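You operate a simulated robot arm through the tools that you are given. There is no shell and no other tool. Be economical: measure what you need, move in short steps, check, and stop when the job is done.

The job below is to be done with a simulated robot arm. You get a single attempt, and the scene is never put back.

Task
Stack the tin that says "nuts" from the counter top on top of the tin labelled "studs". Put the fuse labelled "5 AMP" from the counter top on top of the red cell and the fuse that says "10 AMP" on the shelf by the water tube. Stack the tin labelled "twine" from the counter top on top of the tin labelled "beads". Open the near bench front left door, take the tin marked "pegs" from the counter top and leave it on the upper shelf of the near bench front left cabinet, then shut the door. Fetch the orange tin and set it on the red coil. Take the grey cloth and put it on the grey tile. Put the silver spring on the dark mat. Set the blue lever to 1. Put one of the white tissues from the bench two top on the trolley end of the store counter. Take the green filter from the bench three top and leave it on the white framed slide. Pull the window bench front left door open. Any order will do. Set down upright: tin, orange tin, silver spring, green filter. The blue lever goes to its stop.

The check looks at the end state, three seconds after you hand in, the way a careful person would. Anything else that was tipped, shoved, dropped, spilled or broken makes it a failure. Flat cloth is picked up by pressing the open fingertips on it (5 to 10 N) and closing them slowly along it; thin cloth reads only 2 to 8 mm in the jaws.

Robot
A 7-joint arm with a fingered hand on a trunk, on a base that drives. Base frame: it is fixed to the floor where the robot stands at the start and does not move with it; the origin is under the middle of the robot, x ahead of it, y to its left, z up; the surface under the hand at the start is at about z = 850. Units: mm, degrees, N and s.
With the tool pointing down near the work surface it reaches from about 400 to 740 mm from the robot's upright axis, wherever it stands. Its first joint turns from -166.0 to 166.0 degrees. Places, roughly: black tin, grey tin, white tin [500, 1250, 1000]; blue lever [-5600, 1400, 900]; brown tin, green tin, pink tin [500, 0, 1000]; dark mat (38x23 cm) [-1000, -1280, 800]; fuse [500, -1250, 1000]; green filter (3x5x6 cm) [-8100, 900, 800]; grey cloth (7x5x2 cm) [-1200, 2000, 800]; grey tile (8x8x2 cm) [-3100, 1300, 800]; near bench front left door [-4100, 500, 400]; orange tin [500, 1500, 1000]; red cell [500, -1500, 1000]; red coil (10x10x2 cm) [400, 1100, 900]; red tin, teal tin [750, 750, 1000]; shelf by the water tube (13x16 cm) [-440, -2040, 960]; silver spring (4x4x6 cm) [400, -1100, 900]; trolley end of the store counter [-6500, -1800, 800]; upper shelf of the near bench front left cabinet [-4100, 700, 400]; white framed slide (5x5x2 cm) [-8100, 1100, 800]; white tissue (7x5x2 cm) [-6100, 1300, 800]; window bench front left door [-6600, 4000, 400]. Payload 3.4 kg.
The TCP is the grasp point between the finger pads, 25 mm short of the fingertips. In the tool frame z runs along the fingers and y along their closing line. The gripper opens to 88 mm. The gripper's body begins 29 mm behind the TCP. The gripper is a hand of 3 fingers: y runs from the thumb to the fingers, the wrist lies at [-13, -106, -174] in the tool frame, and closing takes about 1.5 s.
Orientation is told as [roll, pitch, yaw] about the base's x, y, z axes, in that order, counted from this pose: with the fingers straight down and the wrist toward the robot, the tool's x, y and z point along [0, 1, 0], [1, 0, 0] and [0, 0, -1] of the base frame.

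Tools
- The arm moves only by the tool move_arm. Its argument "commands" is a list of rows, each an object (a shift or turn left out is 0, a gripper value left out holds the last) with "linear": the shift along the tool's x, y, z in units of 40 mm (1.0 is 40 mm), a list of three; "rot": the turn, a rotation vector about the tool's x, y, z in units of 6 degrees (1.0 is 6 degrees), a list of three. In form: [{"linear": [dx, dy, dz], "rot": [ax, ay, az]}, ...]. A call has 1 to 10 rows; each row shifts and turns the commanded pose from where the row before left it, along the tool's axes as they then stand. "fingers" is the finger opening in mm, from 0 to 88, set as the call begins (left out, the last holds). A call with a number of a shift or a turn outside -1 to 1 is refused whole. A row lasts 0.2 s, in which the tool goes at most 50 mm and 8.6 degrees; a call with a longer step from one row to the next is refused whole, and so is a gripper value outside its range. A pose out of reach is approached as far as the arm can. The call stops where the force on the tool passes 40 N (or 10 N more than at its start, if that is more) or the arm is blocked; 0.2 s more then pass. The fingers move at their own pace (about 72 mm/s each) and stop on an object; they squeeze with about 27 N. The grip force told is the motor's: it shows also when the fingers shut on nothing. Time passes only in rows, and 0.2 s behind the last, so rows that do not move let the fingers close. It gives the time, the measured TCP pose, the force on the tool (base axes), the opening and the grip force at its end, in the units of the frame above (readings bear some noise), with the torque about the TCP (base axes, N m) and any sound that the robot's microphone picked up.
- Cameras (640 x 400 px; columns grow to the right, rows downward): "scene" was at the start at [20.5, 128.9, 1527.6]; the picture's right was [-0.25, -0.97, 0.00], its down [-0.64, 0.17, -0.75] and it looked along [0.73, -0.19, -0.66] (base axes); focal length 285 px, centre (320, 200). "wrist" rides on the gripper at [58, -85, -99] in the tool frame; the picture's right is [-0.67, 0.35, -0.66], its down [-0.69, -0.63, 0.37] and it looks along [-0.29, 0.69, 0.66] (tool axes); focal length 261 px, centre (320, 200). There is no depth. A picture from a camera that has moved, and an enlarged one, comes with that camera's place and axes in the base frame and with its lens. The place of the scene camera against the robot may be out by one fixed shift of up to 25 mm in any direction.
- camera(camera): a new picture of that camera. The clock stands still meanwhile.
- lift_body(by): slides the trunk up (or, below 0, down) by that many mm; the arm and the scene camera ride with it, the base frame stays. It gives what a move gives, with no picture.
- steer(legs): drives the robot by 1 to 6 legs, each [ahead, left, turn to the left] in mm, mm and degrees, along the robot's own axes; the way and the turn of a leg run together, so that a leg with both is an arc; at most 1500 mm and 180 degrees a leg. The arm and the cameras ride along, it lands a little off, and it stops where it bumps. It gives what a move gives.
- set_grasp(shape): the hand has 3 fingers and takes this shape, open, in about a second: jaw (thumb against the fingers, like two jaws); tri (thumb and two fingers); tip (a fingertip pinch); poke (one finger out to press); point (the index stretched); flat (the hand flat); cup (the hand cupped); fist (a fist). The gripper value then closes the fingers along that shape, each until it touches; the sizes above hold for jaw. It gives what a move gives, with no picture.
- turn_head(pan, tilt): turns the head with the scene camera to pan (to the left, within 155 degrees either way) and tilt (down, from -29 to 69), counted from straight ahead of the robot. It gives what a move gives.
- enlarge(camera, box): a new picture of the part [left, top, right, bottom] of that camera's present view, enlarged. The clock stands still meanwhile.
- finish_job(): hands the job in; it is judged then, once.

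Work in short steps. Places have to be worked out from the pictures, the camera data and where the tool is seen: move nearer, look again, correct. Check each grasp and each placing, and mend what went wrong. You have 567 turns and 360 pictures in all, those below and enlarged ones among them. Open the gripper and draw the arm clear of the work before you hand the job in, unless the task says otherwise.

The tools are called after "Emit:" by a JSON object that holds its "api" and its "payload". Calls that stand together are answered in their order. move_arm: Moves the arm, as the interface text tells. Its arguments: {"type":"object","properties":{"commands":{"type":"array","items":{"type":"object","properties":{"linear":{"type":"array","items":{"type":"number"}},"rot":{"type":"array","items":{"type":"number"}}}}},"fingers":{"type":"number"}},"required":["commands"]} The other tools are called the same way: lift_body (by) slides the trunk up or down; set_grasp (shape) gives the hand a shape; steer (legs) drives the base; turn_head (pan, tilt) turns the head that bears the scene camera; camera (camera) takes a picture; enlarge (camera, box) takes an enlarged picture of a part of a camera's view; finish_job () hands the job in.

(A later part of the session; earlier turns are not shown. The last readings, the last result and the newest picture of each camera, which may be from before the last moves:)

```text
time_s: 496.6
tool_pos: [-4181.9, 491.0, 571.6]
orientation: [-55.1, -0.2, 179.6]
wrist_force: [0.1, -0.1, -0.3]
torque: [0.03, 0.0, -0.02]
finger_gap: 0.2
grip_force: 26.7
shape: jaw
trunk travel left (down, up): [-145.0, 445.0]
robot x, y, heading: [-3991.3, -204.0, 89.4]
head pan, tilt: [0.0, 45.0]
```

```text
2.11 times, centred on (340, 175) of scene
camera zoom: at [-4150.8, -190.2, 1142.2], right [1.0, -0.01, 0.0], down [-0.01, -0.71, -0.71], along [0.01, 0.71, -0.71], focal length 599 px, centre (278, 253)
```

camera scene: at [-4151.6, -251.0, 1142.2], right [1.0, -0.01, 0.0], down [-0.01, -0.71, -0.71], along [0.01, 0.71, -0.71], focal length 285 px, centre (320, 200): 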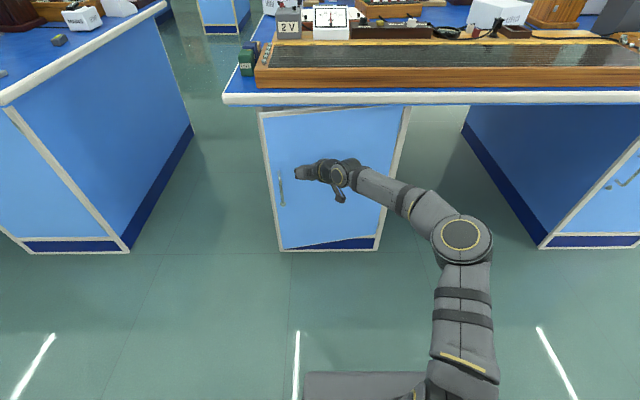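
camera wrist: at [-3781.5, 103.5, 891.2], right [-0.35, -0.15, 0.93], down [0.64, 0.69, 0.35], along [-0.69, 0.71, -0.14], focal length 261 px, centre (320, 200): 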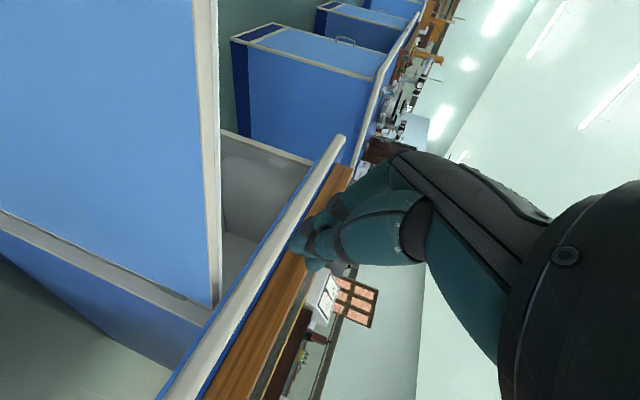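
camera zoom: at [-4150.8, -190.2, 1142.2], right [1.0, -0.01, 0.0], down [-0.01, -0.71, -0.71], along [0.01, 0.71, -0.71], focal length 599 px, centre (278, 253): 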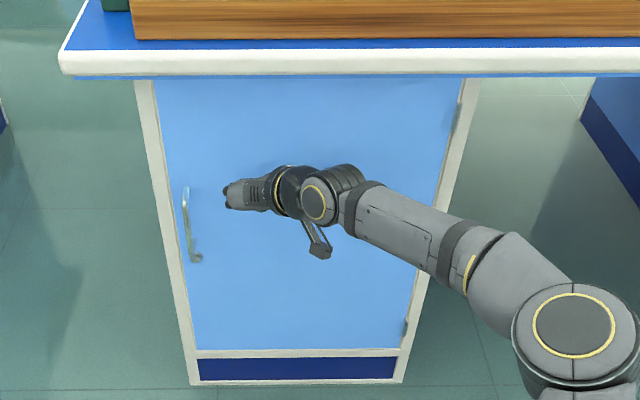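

It looks closed; I press forward gently to be sure.

Emit:
{"api": "move_arm", "payload": {"commands": [{"linear": [-0.14, 0, 0.2]}, {"linear": [-0.14, 0, 0.2]}, {"linear": [-0.14, 0, 0.2]}, {"linear": [-0.1, 0, 0.15]}, {"linear": [0, 0, 0]}]}}

Emit:
{"api": "enlarge", "payload": {"camera": "scene", "box": [220, 80, 460, 270]}}

```text
time_s: 497.6
tool_pos: [-4186.5, 518.3, 568.8]
orientation: [-54.3, 0.1, -179.9]
wrist_force: [2.4, -15.7, 1.2]
torque: [-0.05, -0.02, -0.06]
finger_gap: 0.0
grip_force: 26.8
shape: jaw
trunk travel left (down, up): [-145.0, 445.0]
robot x, y, heading: [-3992.0, -203.9, 89.2]
head pan, tilt: [0.0, 45.0]
stopped in row 4: the force on the tool passed its limit at 49 N (the readings are from after the stop); the commanded pose is now the measured one
```

```text
2.11 times, centred on (340, 175) of scene
camera zoom: at [-4150.7, -192.2, 1142.3], right [1.0, -0.01, 0.0], down [-0.01, -0.71, -0.71], along [0.01, 0.71, -0.71], focal length 599 px, centre (278, 253)
```

zoom: 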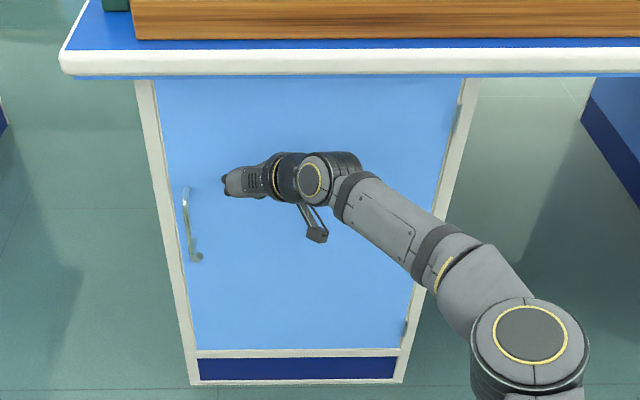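

The door is shut flush. I retract the hand, raise the trunk, and head for the window bench (same hand pose needed for its door).

Emit:
{"api": "move_arm", "payload": {"commands": [{"linear": [0.3, 0, -0.43]}, {"linear": [0.45, -0.1, -0.65]}, {"linear": [0.45, -0.4, -0.65]}, {"linear": [0.45, -0.4, -0.65]}, {"linear": [0.45, -0.5, -0.65]}, {"linear": [0.45, -0.5, -0.65]}, {"linear": [0.45, -0.4, -0.65]}, {"linear": [0, 0, 0]}]}}

Emit:
{"api": "steer", "payload": {"legs": [[-150, 0, 0]]}}

Emit:
{"api": "lift_body", "payload": {"by": 380}}

Emit:
{"api": "steer", "payload": {"legs": [[0, -1450, 0], [0, -300, 0], [1500, 0, 0], [1450, 0, 0]]}}

Emit:
{"api": "turn_head", "payload": {"pan": 60, "tilt": 15}}

Emit:
{"api": "camera", "payload": {"camera": "scene"}}

```text
time_s: 499.4
tool_pos: [-4092.3, 308.4, 574.0]
orientation: [-54.3, 0.0, -180.0]
wrist_force: [-0.5, 0.9, -0.4]
torque: [-0.01, -0.01, 0.02]
finger_gap: 0.0
grip_force: 26.8
shape: jaw
trunk travel left (down, up): [-145.0, 445.0]
robot x, y, heading: [-3993.7, -209.5, 89.4]
head pan, tilt: [0.0, 45.0]
```

```text
time_s: 500.7
tool_pos: [-4094.1, 158.2, 574.0]
orientation: [-54.3, 0.1, -179.8]
wrist_force: [-0.2, -0.6, -0.8]
torque: [0.01, 0.04, 0.01]
finger_gap: 0.1
grip_force: 27.4
shape: jaw
trunk travel left (down, up): [-145.0, 445.0]
robot x, y, heading: [-3988.0, -357.3, 89.2]
head pan, tilt: [0.0, 45.0]
```

```text
time_s: 504.4
tool_pos: [-4093.9, 158.5, 954.1]
orientation: [-54.3, 0.0, -179.8]
wrist_force: [-0.3, 1.1, -0.2]
torque: [0.01, -0.02, 0.03]
finger_gap: 0.0
grip_force: 27.0
shape: jaw
trunk travel left (down, up): [-525.0, 65.0]
robot x, y, heading: [-3996.8, -353.9, 89.3]
head pan, tilt: [0.0, 45.0]
```

```text
time_s: 527.4
tool_pos: [-2210.6, 3122.7, 953.9]
orientation: [-54.2, 0.0, 178.3]
wrist_force: [-0.4, -0.3, -0.3]
torque: [0.01, 0.01, 0.0]
finger_gap: 0.0
grip_force: 27.3
shape: jaw
trunk travel left (down, up): [-525.0, 65.0]
robot x, y, heading: [-2126.8, 2606.6, 87.7]
head pan, tilt: [0.0, 45.0]
```

```text
time_s: 528.7
tool_pos: [-2210.1, 3122.1, 952.8]
orientation: [-54.3, 0.1, 178.3]
wrist_force: [-0.3, 0.5, -0.5]
torque: [-0.02, 0.01, 0.0]
finger_gap: 0.0
grip_force: 26.9
shape: jaw
trunk travel left (down, up): [-525.0, 65.0]
robot x, y, heading: [-2125.1, 2608.7, 87.6]
head pan, tilt: [60.0, 15.0]
```

```text
142 pictures are left
camera scene: at [-2366.2, 2593.9, 1569.0], right [0.54, 0.84, 0.0], down [0.22, -0.14, -0.97], along [-0.82, 0.52, -0.26], focal length 285 px, centre (320, 200)
```

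scene: 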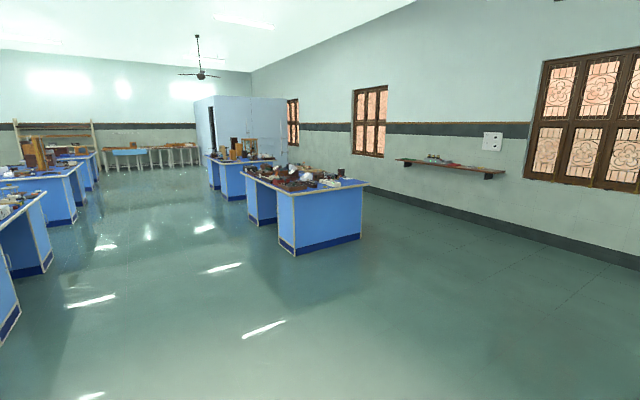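

The window bench's front is at y≈4015, facing −y. I drive over to stand in front of its left cabinet.

Emit:
{"api": "steer", "payload": {"legs": [[0, 0, 2.4], [0, 1500, 0], [0, 1500, 0], [0, 1350, 0], [500, 0, 0]]}}

Emit:
{"api": "turn_head", "payload": {"pan": 10, "tilt": 40}}

Emit:
{"api": "camera", "payload": {"camera": "scene"}}

```text
time_s: 552.4
tool_pos: [-6596.6, 3513.0, 953.3]
orientation: [-54.3, 0.1, -178.6]
wrist_force: [-0.3, 0.0, -0.1]
torque: [0.04, 0.03, 0.01]
finger_gap: 0.0
grip_force: 26.7
shape: jaw
trunk travel left (down, up): [-525.0, 65.0]
robot x, y, heading: [-6481.6, 3001.9, 90.5]
head pan, tilt: [60.0, 15.0]
```

```text
time_s: 553.6
tool_pos: [-6596.2, 3514.5, 953.8]
orientation: [-54.3, 0.0, -178.6]
wrist_force: [0.2, -0.6, 0.7]
torque: [-0.01, -0.02, 0.03]
finger_gap: 0.0
grip_force: 27.2
shape: jaw
trunk travel left (down, up): [-525.0, 65.0]
robot x, y, heading: [-6483.4, 3002.4, 90.5]
head pan, tilt: [10.0, 40.0]
```

```text
141 pictures are left
camera scene: at [-6658.3, 3015.7, 1529.5], right [0.98, 0.19, 0.0], down [0.12, -0.63, -0.77], along [-0.14, 0.75, -0.64], focal length 285 px, centre (320, 200)
```

scene: 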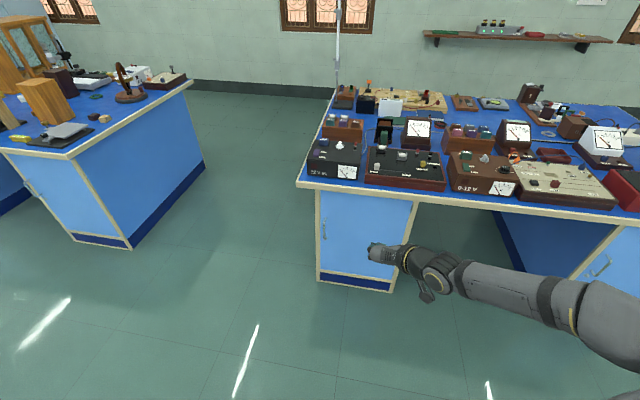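

Same layout as the near bench: handle left, hinges right. I position the robot likewise, lower the trunk, and bring the hand to a measuring position near the handle.

Emit:
{"api": "steer", "payload": {"legs": [[0, 400, 0], [200, 0, 0]]}}

Emit:
{"api": "lift_body", "payload": {"by": -320}}

Emit:
{"api": "camera", "payload": {"camera": "scene"}}

```text
time_s: 557.3
tool_pos: [-6990.7, 3713.4, 953.2]
orientation: [-54.2, 0.0, -179.2]
wrist_force: [-0.4, 0.5, -0.8]
torque: [-0.02, 0.01, -0.03]
finger_gap: 0.2
grip_force: 27.1
shape: jaw
trunk travel left (down, up): [-525.0, 65.0]
robot x, y, heading: [-6882.4, 3197.9, 90.2]
head pan, tilt: [10.0, 40.0]
```

```text
time_s: 560.5
tool_pos: [-6989.6, 3712.5, 632.7]
orientation: [-54.3, -0.1, -179.2]
wrist_force: [-0.2, 0.8, 0.5]
torque: [0.03, 0.0, -0.01]
finger_gap: 0.0
grip_force: 26.8
shape: jaw
trunk travel left (down, up): [-205.0, 385.0]
robot x, y, heading: [-6884.1, 3198.9, 89.9]
head pan, tilt: [10.0, 40.0]
```

```text
140 pictures are left
camera scene: at [-7057.2, 3215.0, 1209.5], right [0.98, 0.17, 0.0], down [0.11, -0.63, -0.77], along [-0.13, 0.75, -0.64], focal length 285 px, centre (320, 200)
```

scene: 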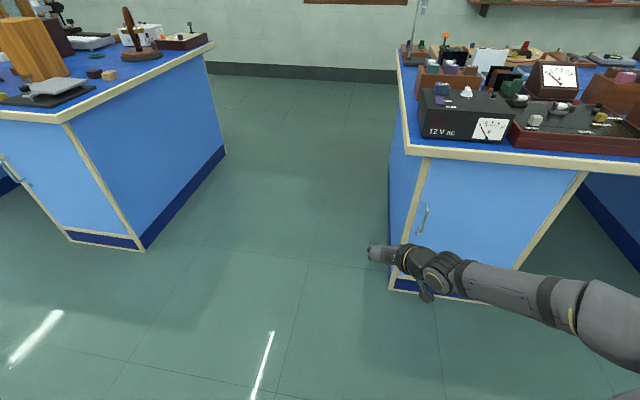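

Emit:
{"api": "move_arm", "payload": {"commands": [{"linear": [-0.08, -0.84, 0.11]}, {"linear": [-0.08, -0.84, 0.11]}, {"linear": [-0.08, -0.84, 0.11]}, {"linear": [-0.08, -0.84, 0.11]}, {"linear": [-0.08, -0.84, 0.11]}, {"linear": [-0.08, -0.84, 0.11]}, {"linear": [-0.08, -0.84, 0.11]}, {"linear": [0, 0, 0]}], "fingers": 88}}

Emit:
{"api": "camera", "payload": {"camera": "wrist"}}

```text
time_s: 562.2
tool_pos: [-6755.5, 3753.1, 634.6]
orientation: [-54.5, -0.1, -179.2]
wrist_force: [0.8, -0.5, -0.6]
torque: [0.02, -0.04, -0.01]
finger_gap: 87.6
grip_force: 0.0
shape: jaw
trunk travel left (down, up): [-205.0, 385.0]
robot x, y, heading: [-6882.1, 3197.7, 90.1]
head pan, tilt: [10.0, 40.0]
```

```text
139 pictures are left
camera wrist: at [-6669.3, 3639.8, 645.7], right [-0.35, -0.15, 0.93], down [0.62, 0.71, 0.34], along [-0.7, 0.69, -0.15], focal length 261 px, centre (320, 200)
```

wrist: 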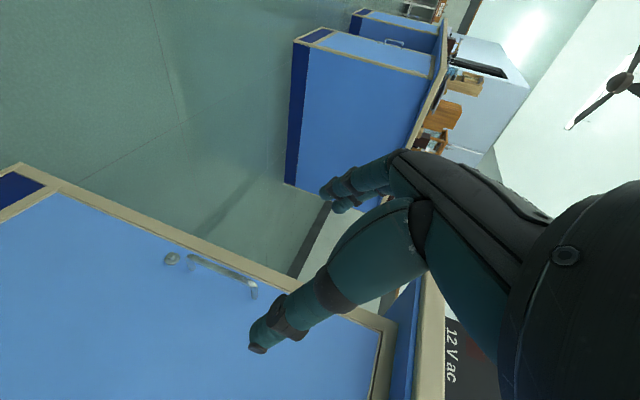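

Emit:
{"api": "enlarge", "payload": {"camera": "wrist", "box": [150, 230, 290, 320]}}

```text
4.44 times, centred on (220, 275) of wrist
camera zoom: at [-6669.3, 3639.8, 645.7], right [-0.35, -0.15, 0.93], down [0.62, 0.71, 0.34], along [-0.7, 0.69, -0.15], focal length 1158 px, centre (764, -133)
```

zoom: 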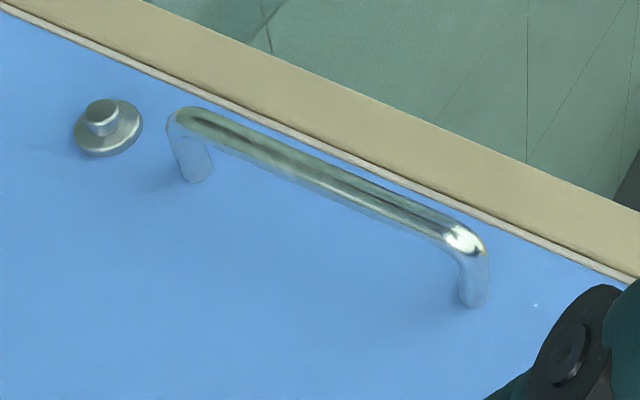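

I approach to just in front of the handle for a second fix.

Emit:
{"api": "move_arm", "payload": {"commands": [{"linear": [0.17, 0.275, 0.8]}, {"linear": [0.17, 0.275, 0.8]}, {"linear": [0.17, 0.275, 0.8]}, {"linear": [0.17, 0.275, 0.8]}, {"linear": [0.17, 0.275, 0.8]}, {"linear": [0.17, 0.275, 0.5]}, {"linear": [0, 0, 0]}]}}

Emit:
{"api": "camera", "payload": {"camera": "wrist"}}

```text
time_s: 563.9
tool_pos: [-6823.0, 3878.6, 494.3]
orientation: [-54.4, 0.0, -179.2]
wrist_force: [0.6, 0.5, 0.1]
torque: [-0.04, 0.02, 0.0]
finger_gap: 87.8
grip_force: 0.1
shape: jaw
trunk travel left (down, up): [-205.0, 385.0]
robot x, y, heading: [-6885.7, 3199.9, 90.2]
head pan, tilt: [10.0, 40.0]
```

```text
137 pictures are left
camera wrist: at [-6736.0, 3764.2, 505.3], right [-0.35, -0.15, 0.93], down [0.62, 0.7, 0.34], along [-0.7, 0.69, -0.15], focal length 261 px, centre (320, 200)
```

wrist: 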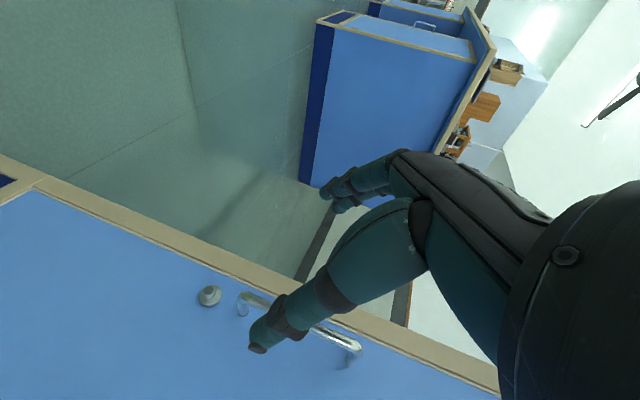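

Handle at (-6822.5, 3994), z 435–542. The hand is aligned; I drive straight forward 108 mm to bring the bar into the grasp.

Emit:
{"api": "steer", "payload": {"legs": [[108, 0, 0]]}}

Emit:
{"api": "camera", "payload": {"camera": "wrist"}}

```text
time_s: 565.0
tool_pos: [-6822.4, 3983.9, 494.9]
orientation: [-54.4, -0.1, -179.2]
wrist_force: [-0.7, 0.1, 0.3]
torque: [0.0, 0.0, 0.0]
finger_gap: 87.5
grip_force: 0.0
shape: jaw
trunk travel left (down, up): [-205.0, 385.0]
robot x, y, heading: [-6885.4, 3307.1, 90.0]
head pan, tilt: [10.0, 40.0]
```

```text
136 pictures are left
camera wrist: at [-6736.0, 3870.4, 505.4], right [-0.35, -0.15, 0.93], down [0.62, 0.7, 0.34], along [-0.7, 0.69, -0.15], focal length 261 px, centre (320, 200)
```

wrist: 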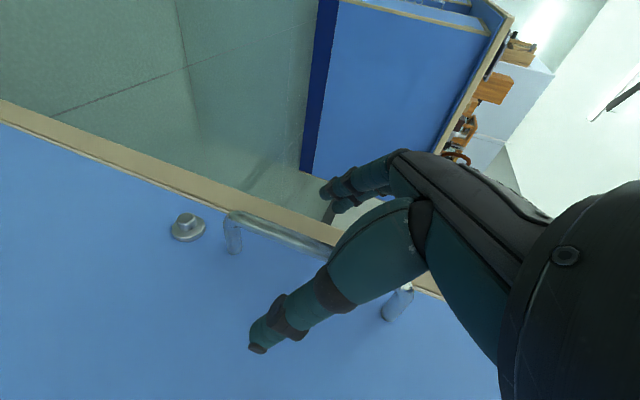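

I advance 6 mm and close on the bar, then begin pulling.

Emit:
{"api": "move_arm", "payload": {"commands": [{"linear": [-0.1, 0, 0.14]}, {"linear": [0, 0, 0]}, {"linear": [0, 0, 0]}]}}

Emit:
{"api": "move_arm", "payload": {"commands": [{"linear": [0, 0, 0]}, {"linear": [0, 0, 0]}, {"linear": [0, 0, 0]}, {"linear": [0, 0, 0]}, {"linear": [0, 0, 0]}, {"linear": [0, 0, 0]}, {"linear": [0, 0, 0]}, {"linear": [0, 0, 0]}], "fingers": 0}}

Emit:
{"api": "move_arm", "payload": {"commands": [{"linear": [0.29, -0.05, -0.41]}, {"linear": [0.29, -0.05, -0.41]}, {"linear": [0, 0, 0]}]}}

Emit:
{"api": "camera", "payload": {"camera": "wrist"}}

```text
time_s: 565.8
tool_pos: [-6823.1, 3991.1, 495.7]
orientation: [-54.4, 0.1, -179.2]
wrist_force: [-0.2, -0.1, -0.3]
torque: [0.03, 0.02, 0.02]
finger_gap: 87.7
grip_force: 0.0
shape: jaw
trunk travel left (down, up): [-205.0, 385.0]
robot x, y, heading: [-6883.2, 3309.4, 90.1]
head pan, tilt: [10.0, 40.0]
```

```text
time_s: 567.6
tool_pos: [-6821.2, 3991.7, 494.8]
orientation: [-54.3, 0.0, -179.3]
wrist_force: [4.4, 0.9, -2.5]
torque: [0.0, 0.06, 0.01]
finger_gap: 0.0
grip_force: 27.4
shape: jaw
trunk travel left (down, up): [-205.0, 385.0]
robot x, y, heading: [-6884.3, 3306.7, 89.8]
head pan, tilt: [10.0, 40.0]
```

```text
time_s: 568.4
tool_pos: [-6816.4, 3950.9, 494.6]
orientation: [-54.4, 0.1, -179.3]
wrist_force: [7.2, 1.4, -2.5]
torque: [-0.04, 0.06, 0.02]
finger_gap: 0.0
grip_force: 27.0
shape: jaw
trunk travel left (down, up): [-205.0, 385.0]
robot x, y, heading: [-6887.9, 3305.2, 90.1]
head pan, tilt: [10.0, 40.0]
```

```text
135 pictures are left
camera wrist: at [-6730.6, 3837.8, 505.3], right [-0.35, -0.15, 0.93], down [0.62, 0.7, 0.34], along [-0.7, 0.69, -0.15], focal length 261 px, centre (320, 200)
```

wrist: 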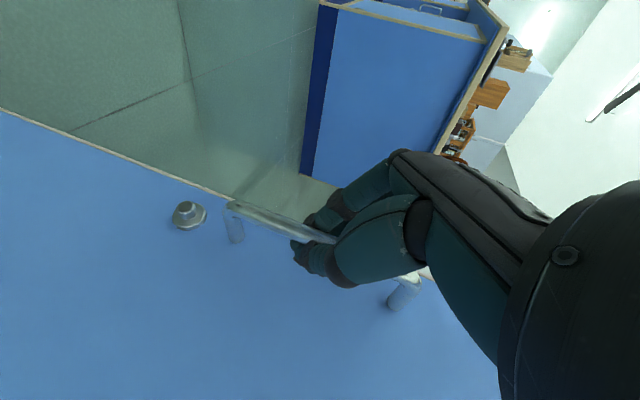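

Pulling works. I follow the same arc as before to about 40°.

Emit:
{"api": "move_arm", "payload": {"commands": [{"linear": [0.28, -0.17, -0.4]}, {"linear": [0.28, -0.17, -0.4]}, {"linear": [0.37, -0.27, -0.53]}, {"linear": [0.37, -0.27, -0.53]}, {"linear": [0, 0, 0]}]}}

Emit:
{"api": "move_arm", "payload": {"commands": [{"linear": [0.31, -0.29, -0.44]}, {"linear": [0.31, -0.29, -0.44]}, {"linear": [0.31, -0.29, -0.44]}, {"linear": [0.24, -0.38, -0.35]}, {"linear": [0.24, -0.38, -0.35]}, {"linear": [0.24, -0.38, -0.35]}, {"linear": [0, 0, 0]}]}}

Emit:
{"api": "camera", "payload": {"camera": "scene"}}

```text
time_s: 569.6
tool_pos: [-6779.7, 3859.0, 495.6]
orientation: [-54.5, 0.0, -179.3]
wrist_force: [0.9, 0.6, -0.5]
torque: [-0.01, -0.01, -0.01]
finger_gap: 0.0
grip_force: 27.1
shape: jaw
trunk travel left (down, up): [-205.0, 385.0]
robot x, y, heading: [-6885.1, 3307.8, 90.0]
head pan, tilt: [10.0, 40.0]
```

```text
time_s: 571.2
tool_pos: [-6699.0, 3745.8, 498.5]
orientation: [-54.3, 0.0, -179.3]
wrist_force: [6.5, 8.3, -3.4]
torque: [0.01, 0.02, 0.11]
finger_gap: 0.1
grip_force: 26.8
shape: jaw
trunk travel left (down, up): [-205.0, 385.0]
robot x, y, heading: [-6883.8, 3303.9, 89.9]
head pan, tilt: [10.0, 40.0]
```

```text
134 pictures are left
camera scene: at [-7056.7, 3322.3, 1209.5], right [0.98, 0.17, 0.0], down [0.11, -0.63, -0.77], along [-0.13, 0.75, -0.64], focal length 285 px, centre (320, 200)
```

scene: 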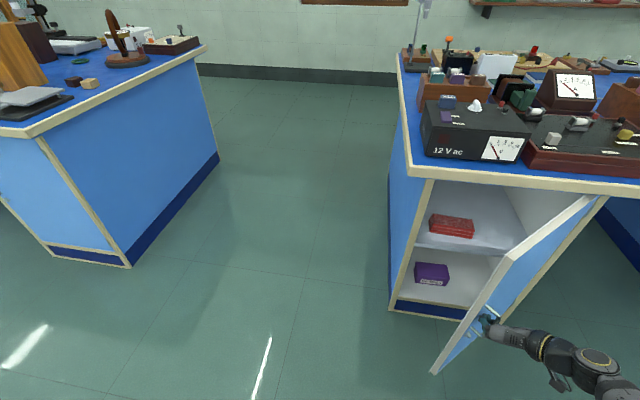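

Door ~40° open. Continue to about 75°.

Emit:
{"api": "move_arm", "payload": {"commands": [{"linear": [0.18, -0.47, -0.26]}, {"linear": [0.18, -0.47, -0.26]}, {"linear": [0.18, -0.47, -0.26]}, {"linear": [0.16, -0.49, -0.23]}, {"linear": [0.16, -0.49, -0.23]}, {"linear": [0.16, -0.49, -0.23]}, {"linear": [0, 0, 0]}]}}

Emit:
{"api": "move_arm", "payload": {"commands": [{"linear": [0.105, -0.54, -0.15]}, {"linear": [0.105, -0.54, -0.15]}, {"linear": [0.105, -0.54, -0.15]}, {"linear": [0.053, -0.57, -0.075]}, {"linear": [0.053, -0.57, -0.075]}, {"linear": [0, 0, 0]}]}}

Emit:
{"api": "camera", "payload": {"camera": "scene"}}

```text
time_s: 572.8
tool_pos: [-6583.1, 3675.9, 500.9]
orientation: [-54.2, 0.0, -179.3]
wrist_force: [0.0, 0.6, -1.0]
torque: [0.01, -0.02, 0.01]
finger_gap: 0.0
grip_force: 27.3
shape: jaw
trunk travel left (down, up): [-205.0, 385.0]
robot x, y, heading: [-6882.5, 3308.2, 89.8]
head pan, tilt: [10.0, 40.0]
```

```text
time_s: 573.8
tool_pos: [-6517.6, 3650.5, 524.2]
orientation: [-53.1, 0.0, -179.1]
wrist_force: [-0.8, -0.7, -21.6]
torque: [0.12, -0.52, 0.15]
finger_gap: 0.1
grip_force: 27.0
shape: jaw
out of reach, approached as far as the arm can: row 1, 2, 3, 4
trunk travel left (down, up): [-205.0, 385.0]
robot x, y, heading: [-6883.4, 3306.3, 89.9]
head pan, tilt: [10.0, 40.0]
stopped in row 4: the force on the tool passed its limit at 46 N (the readings are from after the stop); the commanded pose is now the measured one
```

```text
133 pictures are left
camera scene: at [-7056.2, 3322.6, 1209.4], right [0.98, 0.17, 0.0], down [0.11, -0.63, -0.77], along [-0.13, 0.75, -0.64], focal length 285 px, centre (320, 200)
```

scene: 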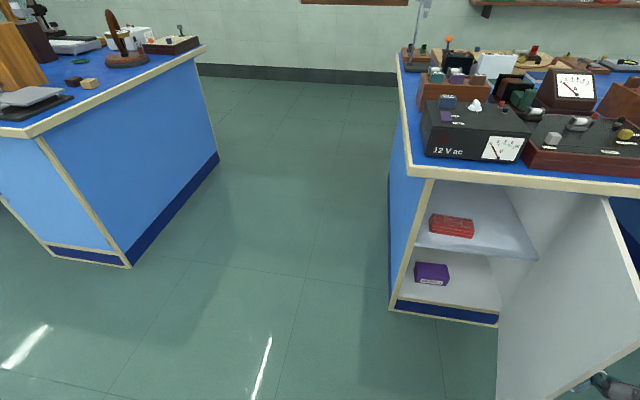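

The door is ~70° open and the arm is at its limit; that's clearly open. I release the handle and back off.

Emit:
{"api": "move_arm", "payload": {"commands": [{"linear": [0, 0, 0]}, {"linear": [0, 0, 0]}, {"linear": [0, 0, 0]}, {"linear": [0, 0, 0]}], "fingers": 30}}

Emit:
{"api": "steer", "payload": {"legs": [[-150, 0, 0]]}}

Emit:
{"api": "camera", "payload": {"camera": "scene"}}

Emit:
{"api": "camera", "payload": {"camera": "wrist"}}

```text
time_s: 574.8
tool_pos: [-6517.4, 3651.6, 527.4]
orientation: [-53.4, 0.0, -179.3]
wrist_force: [0.1, 0.6, -6.8]
torque: [-0.03, -0.24, -0.01]
finger_gap: 29.3
grip_force: 0.1
shape: jaw
trunk travel left (down, up): [-205.0, 385.0]
robot x, y, heading: [-6884.8, 3306.1, 90.1]
head pan, tilt: [10.0, 40.0]
```

```text
time_s: 576.2
tool_pos: [-6516.5, 3499.5, 527.1]
orientation: [-53.4, 0.0, -179.3]
wrist_force: [0.3, 0.3, -1.0]
torque: [0.02, 0.02, -0.02]
finger_gap: 29.5
grip_force: 0.1
shape: jaw
trunk travel left (down, up): [-205.0, 385.0]
robot x, y, heading: [-6885.2, 3153.7, 89.9]
head pan, tilt: [10.0, 40.0]
```

```text
132 pictures are left
camera scene: at [-7057.2, 3170.5, 1209.5], right [0.98, 0.17, 0.0], down [0.11, -0.63, -0.77], along [-0.13, 0.75, -0.64], focal length 285 px, centre (320, 200)
```

scene: 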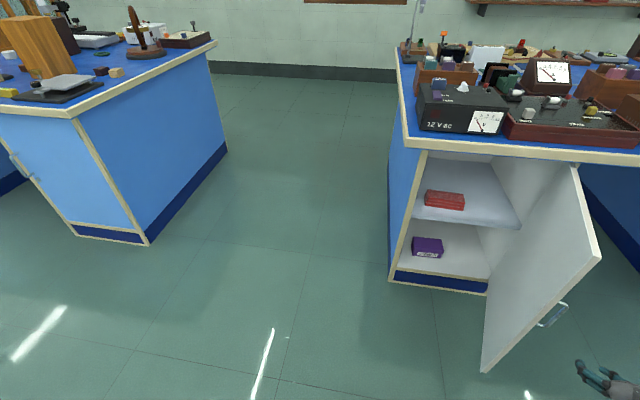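

```text
131 pictures are left
camera wrist: at [-6431.1, 3386.1, 540.0], right [-0.35, -0.13, 0.93], down [0.62, 0.71, 0.33], along [-0.7, 0.69, -0.17], focal length 261 px, centre (320, 200)
```

wrist: 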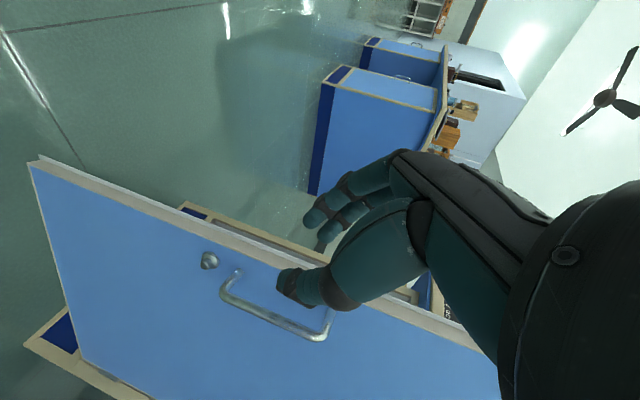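

Released; the door stays open. I back off, restore the trunk and vertical hand pose, then go to bench two (lever and tissue).

Emit:
{"api": "steer", "payload": {"legs": [[-400, 0, 0]]}}

Emit:
{"api": "lift_body", "payload": {"by": 320}}

Emit:
{"api": "move_arm", "payload": {"commands": [{"linear": [-0.1, 0.8, 0.2], "rot": [0.51, 0.51, 0.98]}, {"rot": [0.51, 0.51, 0.98]}, {"rot": [0.51, 0.51, 0.98]}, {"rot": [0.51, 0.51, 0.98]}, {"rot": [0.51, 0.51, 0.98]}, {"rot": [0.51, 0.51, 0.98]}, {"rot": [0.51, 0.51, 0.98]}, {"linear": [0, 0, 0]}]}}

Emit:
{"api": "move_arm", "payload": {"commands": [{"rot": [0.51, 0.51, 0.98]}, {"rot": [0.51, 0.51, 0.98]}, {"rot": [0.51, 0.51, 0.98]}, {"rot": [0.51, 0.51, 0.98]}, {"rot": [0.51, 0.51, 0.98]}, {"rot": [0.51, 0.51, 0.98]}, {"rot": [0.51, 0.51, 0.98]}, {"linear": [0, 0, 0]}]}}

```text
time_s: 578.7
tool_pos: [-6516.7, 3093.7, 526.2]
orientation: [-53.3, 0.0, -179.5]
wrist_force: [0.8, 0.3, 0.5]
torque: [-0.03, 0.02, -0.02]
finger_gap: 29.6
grip_force: 0.1
shape: jaw
trunk travel left (down, up): [-205.0, 385.0]
robot x, y, heading: [-6883.1, 2749.9, 89.9]
head pan, tilt: [10.0, 40.0]
```

```text
time_s: 581.9
tool_pos: [-6517.6, 3093.4, 847.1]
orientation: [-53.3, 0.0, -179.5]
wrist_force: [-0.5, -0.2, -0.2]
torque: [0.02, -0.02, 0.02]
finger_gap: 29.5
grip_force: 0.1
shape: jaw
trunk travel left (down, up): [-525.0, 65.0]
robot x, y, heading: [-6885.4, 2752.0, 90.0]
head pan, tilt: [10.0, 40.0]
```

```text
time_s: 583.7
tool_pos: [-6547.8, 3102.3, 846.8]
orientation: [-26.3, -10.3, 135.2]
wrist_force: [0.3, -0.1, 0.9]
torque: [0.01, 0.01, 0.01]
finger_gap: 29.6
grip_force: 0.0
shape: jaw
trunk travel left (down, up): [-525.0, 65.0]
robot x, y, heading: [-6885.6, 2750.7, 89.9]
head pan, tilt: [10.0, 40.0]
```

```text
time_s: 585.5
tool_pos: [-6549.2, 3102.9, 845.9]
orientation: [-0.1, 1.5, 90.4]
wrist_force: [0.7, -0.1, -0.1]
torque: [0.05, 0.0, 0.02]
finger_gap: 29.6
grip_force: 0.1
shape: jaw
trunk travel left (down, up): [-525.0, 65.0]
robot x, y, heading: [-6883.5, 2752.0, 89.9]
head pan, tilt: [10.0, 40.0]
```

Emit:
{"api": "move_arm", "payload": {"commands": [{"linear": [0.7, 0.2, -0.9], "rot": [-0.25, 0, -0.07]}, {"linear": [0.7, 0.2, -0.9]}, {"linear": [0.7, 0.2, -0.9]}, {"linear": [0.7, 0.2, -0.9]}, {"linear": [0.7, 0.2, -0.9]}, {"linear": [0.7, 0.2, -0.9]}, {"linear": [0.8, 0.2, -0.8]}, {"linear": [0.9, 0.2, -0.8]}, {"linear": [0.9, 0.2, -0.8]}, {"linear": [0, 0, 0]}], "fingers": 88}}

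Emit:
{"api": "steer", "payload": {"legs": [[0, 0, 180], [0, 1150, 0], [500, 0, 0]]}}

Emit:
{"api": "turn_head", "payload": {"pan": 0, "tilt": 38}}

Emit:
{"api": "camera", "payload": {"camera": "scene"}}

```text
time_s: 587.7
tool_pos: [-6821.9, 3169.0, 1156.7]
orientation: [0.0, 0.2, 91.0]
wrist_force: [-0.3, -0.1, 0.5]
torque: [0.01, 0.03, -0.02]
finger_gap: 87.3
grip_force: 0.0
shape: jaw
trunk travel left (down, up): [-525.0, 65.0]
robot x, y, heading: [-6885.6, 2750.0, 89.9]
head pan, tilt: [10.0, 40.0]
```

```text
time_s: 603.2
tool_pos: [-5849.2, 1807.6, 1156.2]
orientation: [-0.1, 0.1, -90.7]
wrist_force: [0.1, -0.1, -1.3]
torque: [0.02, 0.01, 0.0]
finger_gap: 87.5
grip_force: 0.1
shape: jaw
trunk travel left (down, up): [-525.0, 65.0]
robot x, y, heading: [-5769.7, 2225.5, -92.0]
head pan, tilt: [10.0, 40.0]
```

```text
time_s: 603.9
tool_pos: [-5849.4, 1807.3, 1156.8]
orientation: [-0.1, 0.1, -90.6]
wrist_force: [-0.7, -0.1, 0.0]
torque: [-0.02, -0.01, -0.02]
finger_gap: 87.7
grip_force: 0.1
shape: jaw
trunk travel left (down, up): [-525.0, 65.0]
robot x, y, heading: [-5775.3, 2225.9, -91.7]
head pan, tilt: [0.0, 38.0]
```

```text
130 pictures are left
camera scene: at [-5618.0, 2186.5, 1532.4], right [-1.0, 0.03, 0.0], down [0.02, 0.62, -0.79], along [-0.02, -0.79, -0.62], focal length 285 px, centre (320, 200)
```

scene: 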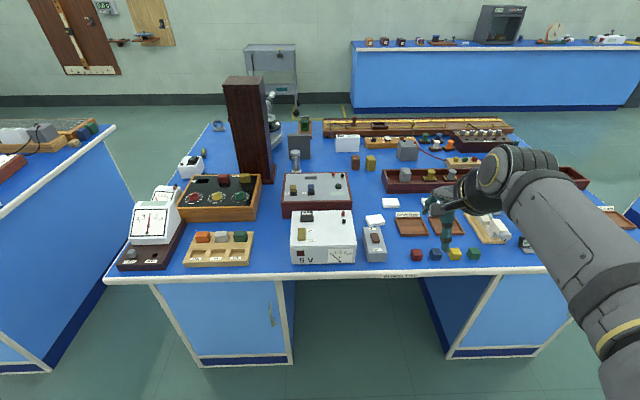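

Emit:
{"api": "enlarge", "payload": {"camera": "scene", "box": [260, 140, 420, 270]}}

Emit:
{"api": "enlarge", "payload": {"camera": "scene", "box": [360, 180, 540, 280]}}

```text
3.08 times, centred on (340, 205) of scene
camera zoom: at [-5618.0, 2186.5, 1532.4], right [-1.0, 0.03, 0.0], down [0.02, 0.62, -0.79], along [-0.02, -0.79, -0.62], focal length 876 px, centre (258, 185)
```

zoom: 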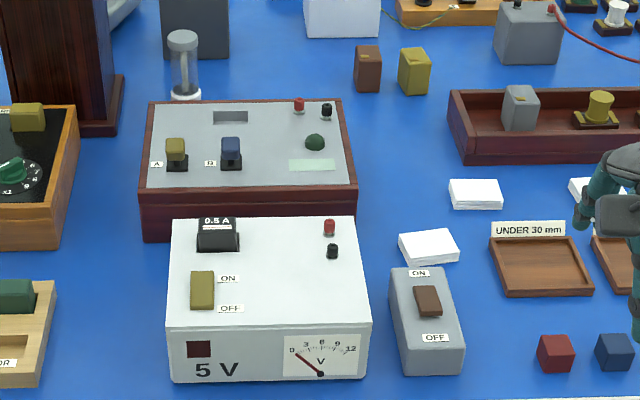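

```text
3.56 times, centred on (450, 230) of scene
camera zoom: at [-5618.0, 2186.5, 1532.4], right [-1.0, 0.03, 0.0], down [0.02, 0.62, -0.79], along [-0.02, -0.79, -0.62], focal length 1012 px, centre (-142, 93)
```

zoom: 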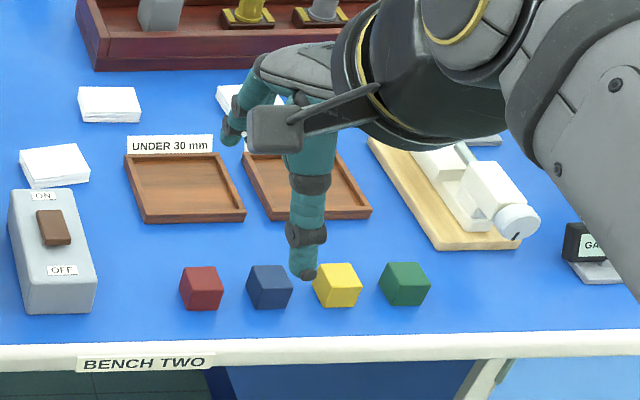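

The logic box has a blue lever "B". I drive closer to see its labels.

Emit:
{"api": "steer", "payload": {"legs": [[0, 0, 1.8], [270, 120, 0]]}}

Emit:
{"api": "camera", "payload": {"camera": "scene"}}

```text
time_s: 606.3
tool_pos: [-5714.5, 1531.8, 1156.6]
orientation: [-0.1, 0.2, -88.7]
wrist_force: [-0.2, -1.0, -0.7]
torque: [0.02, -0.02, -0.01]
finger_gap: 87.6
grip_force: 0.0
shape: jaw
trunk travel left (down, up): [-525.0, 65.0]
robot x, y, heading: [-5654.1, 1952.8, -90.0]
head pan, tilt: [0.0, 38.0]
```

```text
127 pictures are left
camera scene: at [-5497.5, 1918.8, 1532.4], right [-1.0, 0.0, 0.0], down [0.0, 0.62, -0.79], along [0.0, -0.79, -0.62], focal length 285 px, centre (320, 200)
```

scene: 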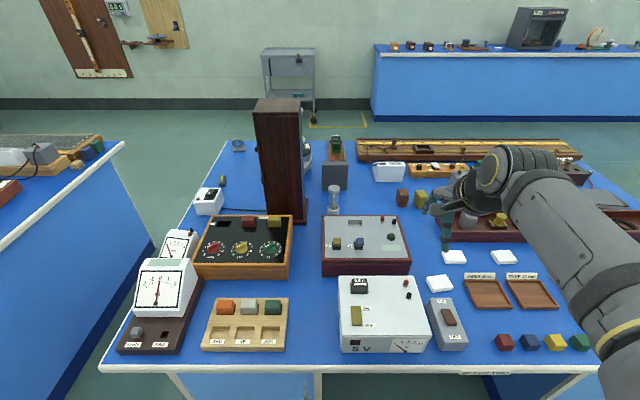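

Emit:
{"api": "enlarge", "payload": {"camera": "scene", "box": [310, 200, 420, 285]}}

Emit:
{"api": "enlarge", "payload": {"camera": "scene", "box": [190, 200, 310, 290]}}

```text
4.71 times, centred on (365, 242) of scene
camera zoom: at [-5497.5, 1918.8, 1532.4], right [-1.0, 0.0, 0.0], down [0.0, 0.62, -0.79], along [0.0, -0.79, -0.62], focal length 1339 px, centre (108, 0)
```

zoom: 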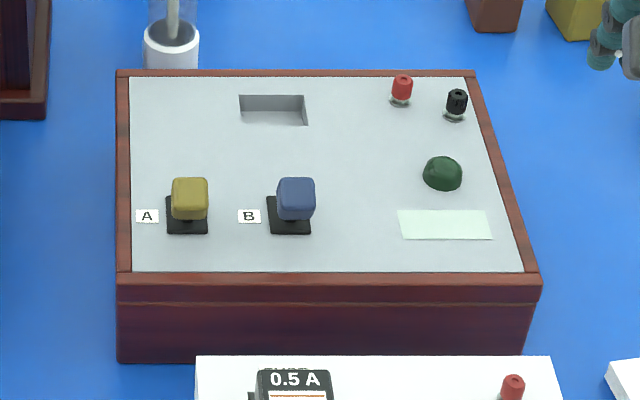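

```text
4.44 times, centred on (250, 245) of scene
camera zoom: at [-5497.5, 1918.8, 1532.4], right [-1.0, 0.0, 0.0], down [0.0, 0.62, -0.79], along [0.0, -0.79, -0.62], focal length 1265 px, centre (631, 0)
```

zoom: 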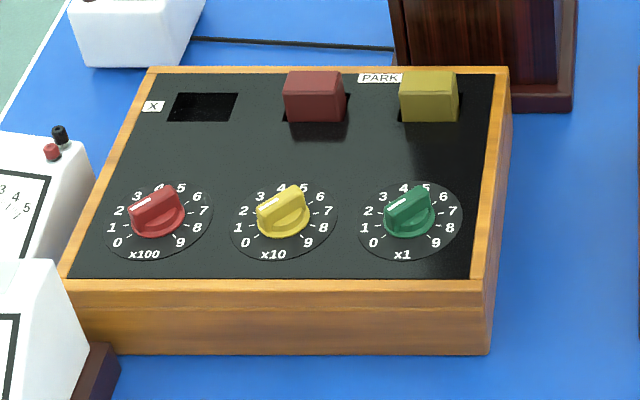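

I bring the hand above the blue lever to see it from close with the wrist camera.

Emit:
{"api": "move_arm", "payload": {"commands": [{"linear": [0.433, 0.79, 0.3]}, {"linear": [0.433, 0.79, 0.4]}, {"linear": [0.433, 0.79, 0.4]}, {"linear": [0.433, 0.79, 0.4]}, {"linear": [0.433, 0.79, 0.4]}, {"linear": [0.433, 0.79, 0.4]}, {"linear": [0, 0, 0]}]}}

Emit:
{"api": "camera", "payload": {"camera": "wrist"}}

Emit:
{"api": "enlarge", "payload": {"camera": "wrist", "box": [170, 210, 330, 330]}}

```text
time_s: 607.9
tool_pos: [-5606.6, 1346.2, 1062.2]
orientation: [-0.1, -0.1, -88.7]
wrist_force: [0.3, 0.1, -0.9]
torque: [-0.03, -0.01, -0.01]
finger_gap: 87.6
grip_force: 0.3
shape: jaw
trunk travel left (down, up): [-525.0, 65.0]
robot x, y, heading: [-5656.1, 1951.2, -89.9]
head pan, tilt: [0.0, 38.0]
```

```text
124 pictures are left
camera wrist: at [-5552.0, 1432.6, 1161.9], right [-0.66, -0.36, 0.66], down [-0.7, 0.61, -0.36], along [-0.27, -0.7, -0.66], focal length 261 px, centre (320, 200)
```

wrist: 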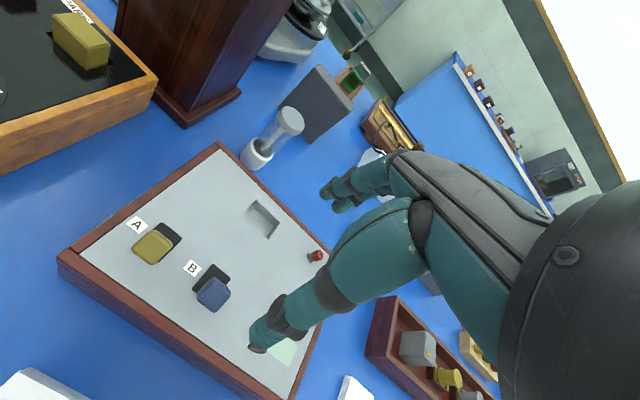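

```text
3.33 times, centred on (250, 270) of wrist
camera zoom: at [-5552.0, 1432.6, 1161.9], right [-0.66, -0.36, 0.66], down [-0.7, 0.61, -0.36], along [-0.27, -0.7, -0.66], focal length 869 px, centre (553, -33)
```

zoom: 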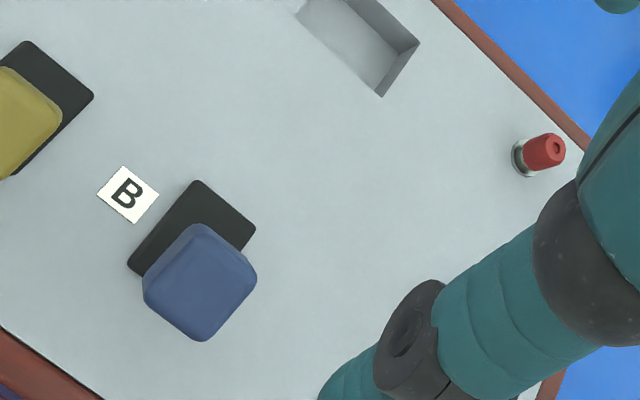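

The blue lever head (≈ (-5606,1358,925)) leans toward the robot from its base at y≈1333; so 1 must be the far stop. I close the fingers and come down on its near side.

Emit:
{"api": "move_arm", "payload": {"commands": [{"linear": [0, -0.9, 0]}, {"linear": [0, -0.9, 0]}, {"linear": [0, -0.2, 0.5]}, {"linear": [0, 0, 0.8]}, {"linear": [0, 0, 0.7]}, {"linear": [0, 0, 0.6]}, {"linear": [0, 0, 0.5]}, {"linear": [0, 0, 0]}], "fingers": 0}}

Emit:
{"api": "camera", "payload": {"camera": "wrist"}}

Emit:
{"api": "enlarge", "payload": {"camera": "scene", "box": [300, 180, 440, 300]}}

```text
time_s: 609.7
tool_pos: [-5610.6, 1426.7, 938.9]
orientation: [0.1, 0.1, -88.7]
wrist_force: [0.8, 0.9, -0.1]
torque: [0.02, -0.02, 0.03]
finger_gap: 0.0
grip_force: 26.4
shape: jaw
trunk travel left (down, up): [-525.0, 65.0]
robot x, y, heading: [-5653.4, 1953.7, -90.0]
head pan, tilt: [0.0, 38.0]
```

```text
122 pictures are left
camera wrist: at [-5555.0, 1512.3, 1039.1], right [-0.66, -0.36, 0.66], down [-0.7, 0.61, -0.36], along [-0.27, -0.7, -0.66], focal length 261 px, centre (320, 200)
```

wrist: 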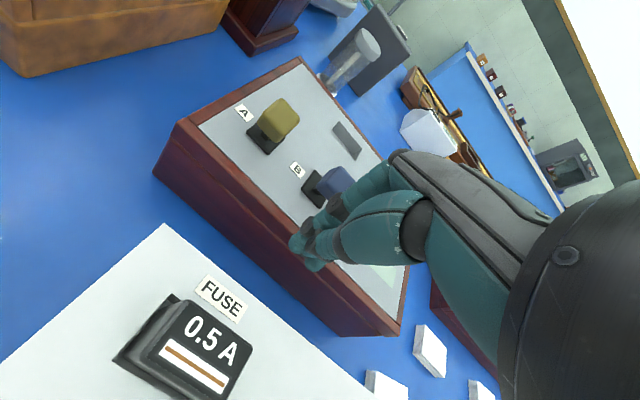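

```text
3.33 times, centred on (370, 240) of scene
camera zoom: at [-5497.7, 1919.3, 1532.4], right [-1.0, 0.0, 0.0], down [0.0, 0.62, -0.79], along [0.0, -0.79, -0.62], focal length 948 px, centre (153, 67)
```

zoom: 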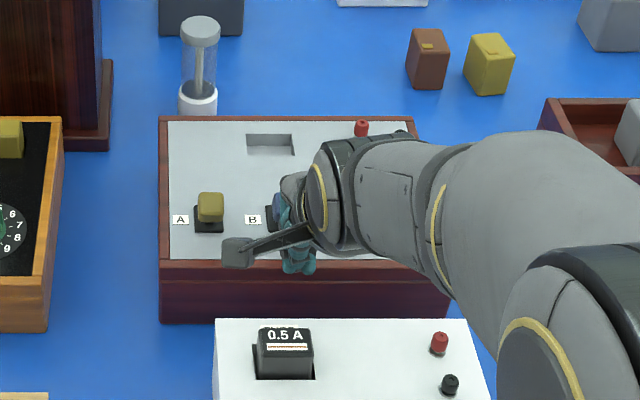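

The fingertips are just in front of the lever. I push forward in small steps.

Emit:
{"api": "move_arm", "payload": {"commands": [{"linear": [0.1, 0.4, 0]}, {"linear": [0, 0.4, 0]}, {"linear": [0, 0.3, 0]}, {"linear": [0, 0, 0]}]}}

Emit:
{"api": "move_arm", "payload": {"commands": [{"linear": [0, 0.3, 0]}, {"linear": [0, 0.3, 0]}, {"linear": [0, 0, 0]}]}}

Emit:
{"api": "enlarge", "payload": {"camera": "wrist", "box": [220, 110, 400, 280]}}

```text
time_s: 610.7
tool_pos: [-5606.6, 1380.7, 940.6]
orientation: [-0.1, 0.0, -88.7]
wrist_force: [-0.3, -0.7, 0.4]
torque: [0.01, 0.02, 0.03]
finger_gap: 0.0
grip_force: 26.5
shape: jaw
trunk travel left (down, up): [-525.0, 65.0]
robot x, y, heading: [-5654.0, 1956.0, -90.0]
head pan, tilt: [0.0, 38.0]
```

```text
time_s: 611.5
tool_pos: [-5604.0, 1357.7, 939.5]
orientation: [0.0, 0.1, -88.8]
wrist_force: [0.2, 0.5, -0.7]
torque: [0.04, 0.03, 0.02]
finger_gap: 0.0
grip_force: 26.7
shape: jaw
trunk travel left (down, up): [-525.0, 65.0]
robot x, y, heading: [-5655.2, 1949.9, -90.1]
head pan, tilt: [0.0, 38.0]
```

```text
2.35 times, centred on (310, 195) of wrist
camera zoom: at [-5548.1, 1443.8, 1038.8], right [-0.66, -0.36, 0.66], down [-0.7, 0.61, -0.36], along [-0.27, -0.7, -0.66], focal length 613 px, centre (344, 212)
```

zoom: 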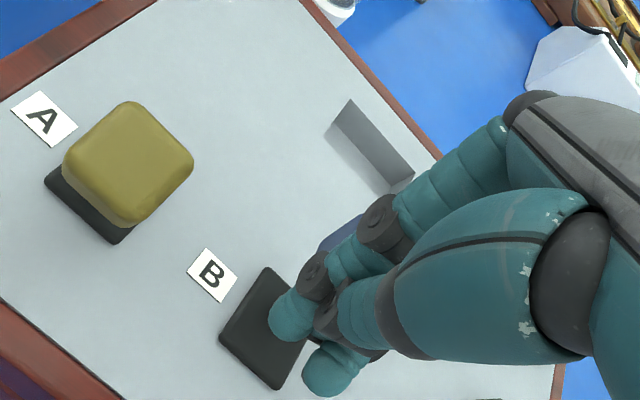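

The lever is moving away. Keep pushing until the stop.

Emit:
{"api": "move_arm", "payload": {"commands": [{"linear": [0, 0.25, 0]}, {"linear": [0, 0.25, 0]}, {"linear": [0, 0.2, 0]}, {"linear": [0, 0, 0]}]}}

Emit:
{"api": "move_arm", "payload": {"commands": [{"linear": [0, 0.2, 0]}, {"linear": [0, 0.2, 0]}, {"linear": [0, 0, 0]}]}}

Emit:
{"api": "enlarge", "payload": {"camera": "wrist", "box": [220, 110, 400, 280]}}

```text
time_s: 612.5
tool_pos: [-5602.2, 1335.2, 941.9]
orientation: [-0.2, 0.0, -88.8]
wrist_force: [-0.7, 26.3, 5.6]
torque: [0.46, 0.02, -0.12]
finger_gap: 0.0
grip_force: 27.0
shape: jaw
trunk travel left (down, up): [-525.0, 65.0]
robot x, y, heading: [-5650.4, 1951.7, -90.1]
head pan, tilt: [0.0, 38.0]
```

```text
time_s: 613.0
tool_pos: [-5602.2, 1331.7, 942.0]
orientation: [-0.2, 0.3, -88.8]
wrist_force: [-0.6, 30.6, 16.8]
torque: [0.61, 0.1, -0.09]
finger_gap: 0.2
grip_force: 26.5
shape: jaw
trunk travel left (down, up): [-525.0, 65.0]
robot x, y, heading: [-5654.0, 1955.7, -89.8]
head pan, tilt: [0.0, 38.0]
stopped in row 2: the force on the tool passed its limit at 45 N (the readings are from after the stop); the commanded pose is now the measured one
```

```text
2.35 times, centred on (310, 195) of wrist
camera zoom: at [-5547.0, 1416.4, 1042.1], right [-0.66, -0.37, 0.65], down [-0.7, 0.62, -0.36], along [-0.27, -0.7, -0.66], focal length 613 px, centre (344, 212)
```

zoom: 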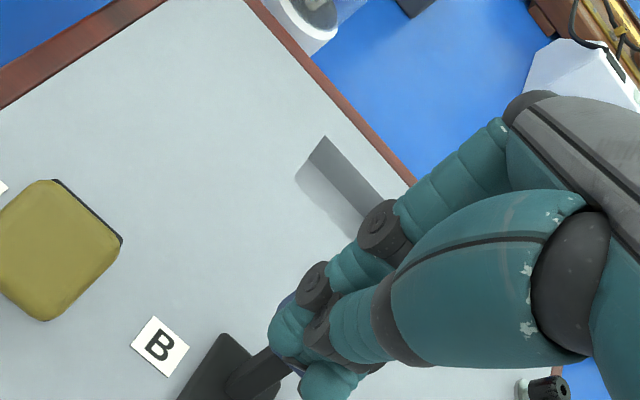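

The stop is reached (45 N). I back off, raise, and check the lever.

Emit:
{"api": "move_arm", "payload": {"commands": [{"linear": [0, -0.4, 0]}, {"linear": [0, -0.7, -0.3]}, {"linear": [0, -0.5, -0.9]}, {"linear": [0, 0, -0.9]}, {"linear": [0, 0, -0.9]}, {"linear": [0, 0, 0]}]}}

Emit:
{"api": "camera", "payload": {"camera": "wrist"}}

Emit:
{"api": "enlarge", "payload": {"camera": "scene", "box": [310, 200, 420, 285]}}

```text
time_s: 614.4
tool_pos: [-5603.1, 1387.1, 1060.2]
orientation: [-0.1, 0.4, -88.7]
wrist_force: [0.3, -0.1, 0.2]
torque: [0.0, -0.01, -0.03]
finger_gap: 0.0
grip_force: 26.0
shape: jaw
trunk travel left (down, up): [-525.0, 65.0]
robot x, y, heading: [-5656.9, 1955.0, -89.9]
head pan, tilt: [0.0, 38.0]
```

```text
118 pictures are left
camera wrist: at [-5547.2, 1473.4, 1159.9], right [-0.66, -0.37, 0.65], down [-0.7, 0.62, -0.36], along [-0.27, -0.7, -0.66], focal length 261 px, centre (320, 200)
```

wrist: 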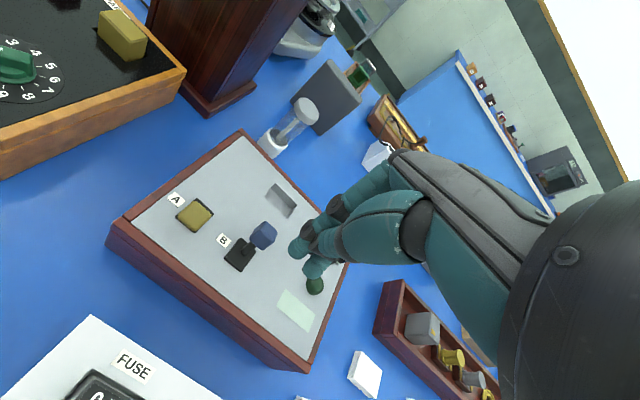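

```text
4.71 times, centred on (365, 242) of scene
camera zoom: at [-5497.7, 1919.7, 1532.4], right [-1.0, 0.0, 0.0], down [0.0, 0.62, -0.79], along [0.0, -0.79, -0.62], focal length 1339 px, centre (108, 0)
```

zoom: 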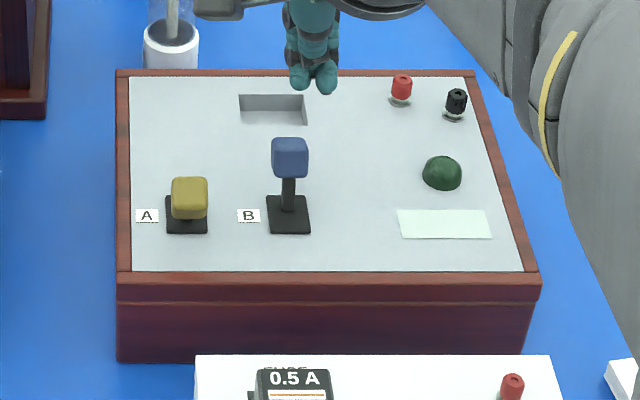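

Lever is at the far position. I check the pale label for any 0/1 legend.

Emit:
{"api": "enlarge", "payload": {"camera": "wrist", "box": [160, 180, 340, 340]}}

```text
2.50 times, centred on (250, 260) of wrist
camera zoom: at [-5547.2, 1473.4, 1159.9], right [-0.66, -0.37, 0.65], down [-0.7, 0.62, -0.36], along [-0.27, -0.7, -0.66], focal length 652 px, centre (495, 50)
```

zoom: 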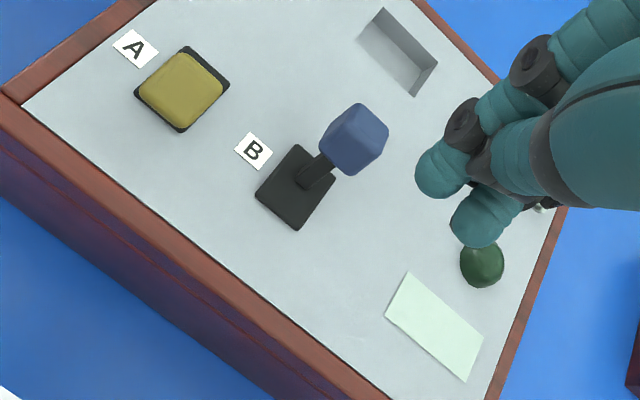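

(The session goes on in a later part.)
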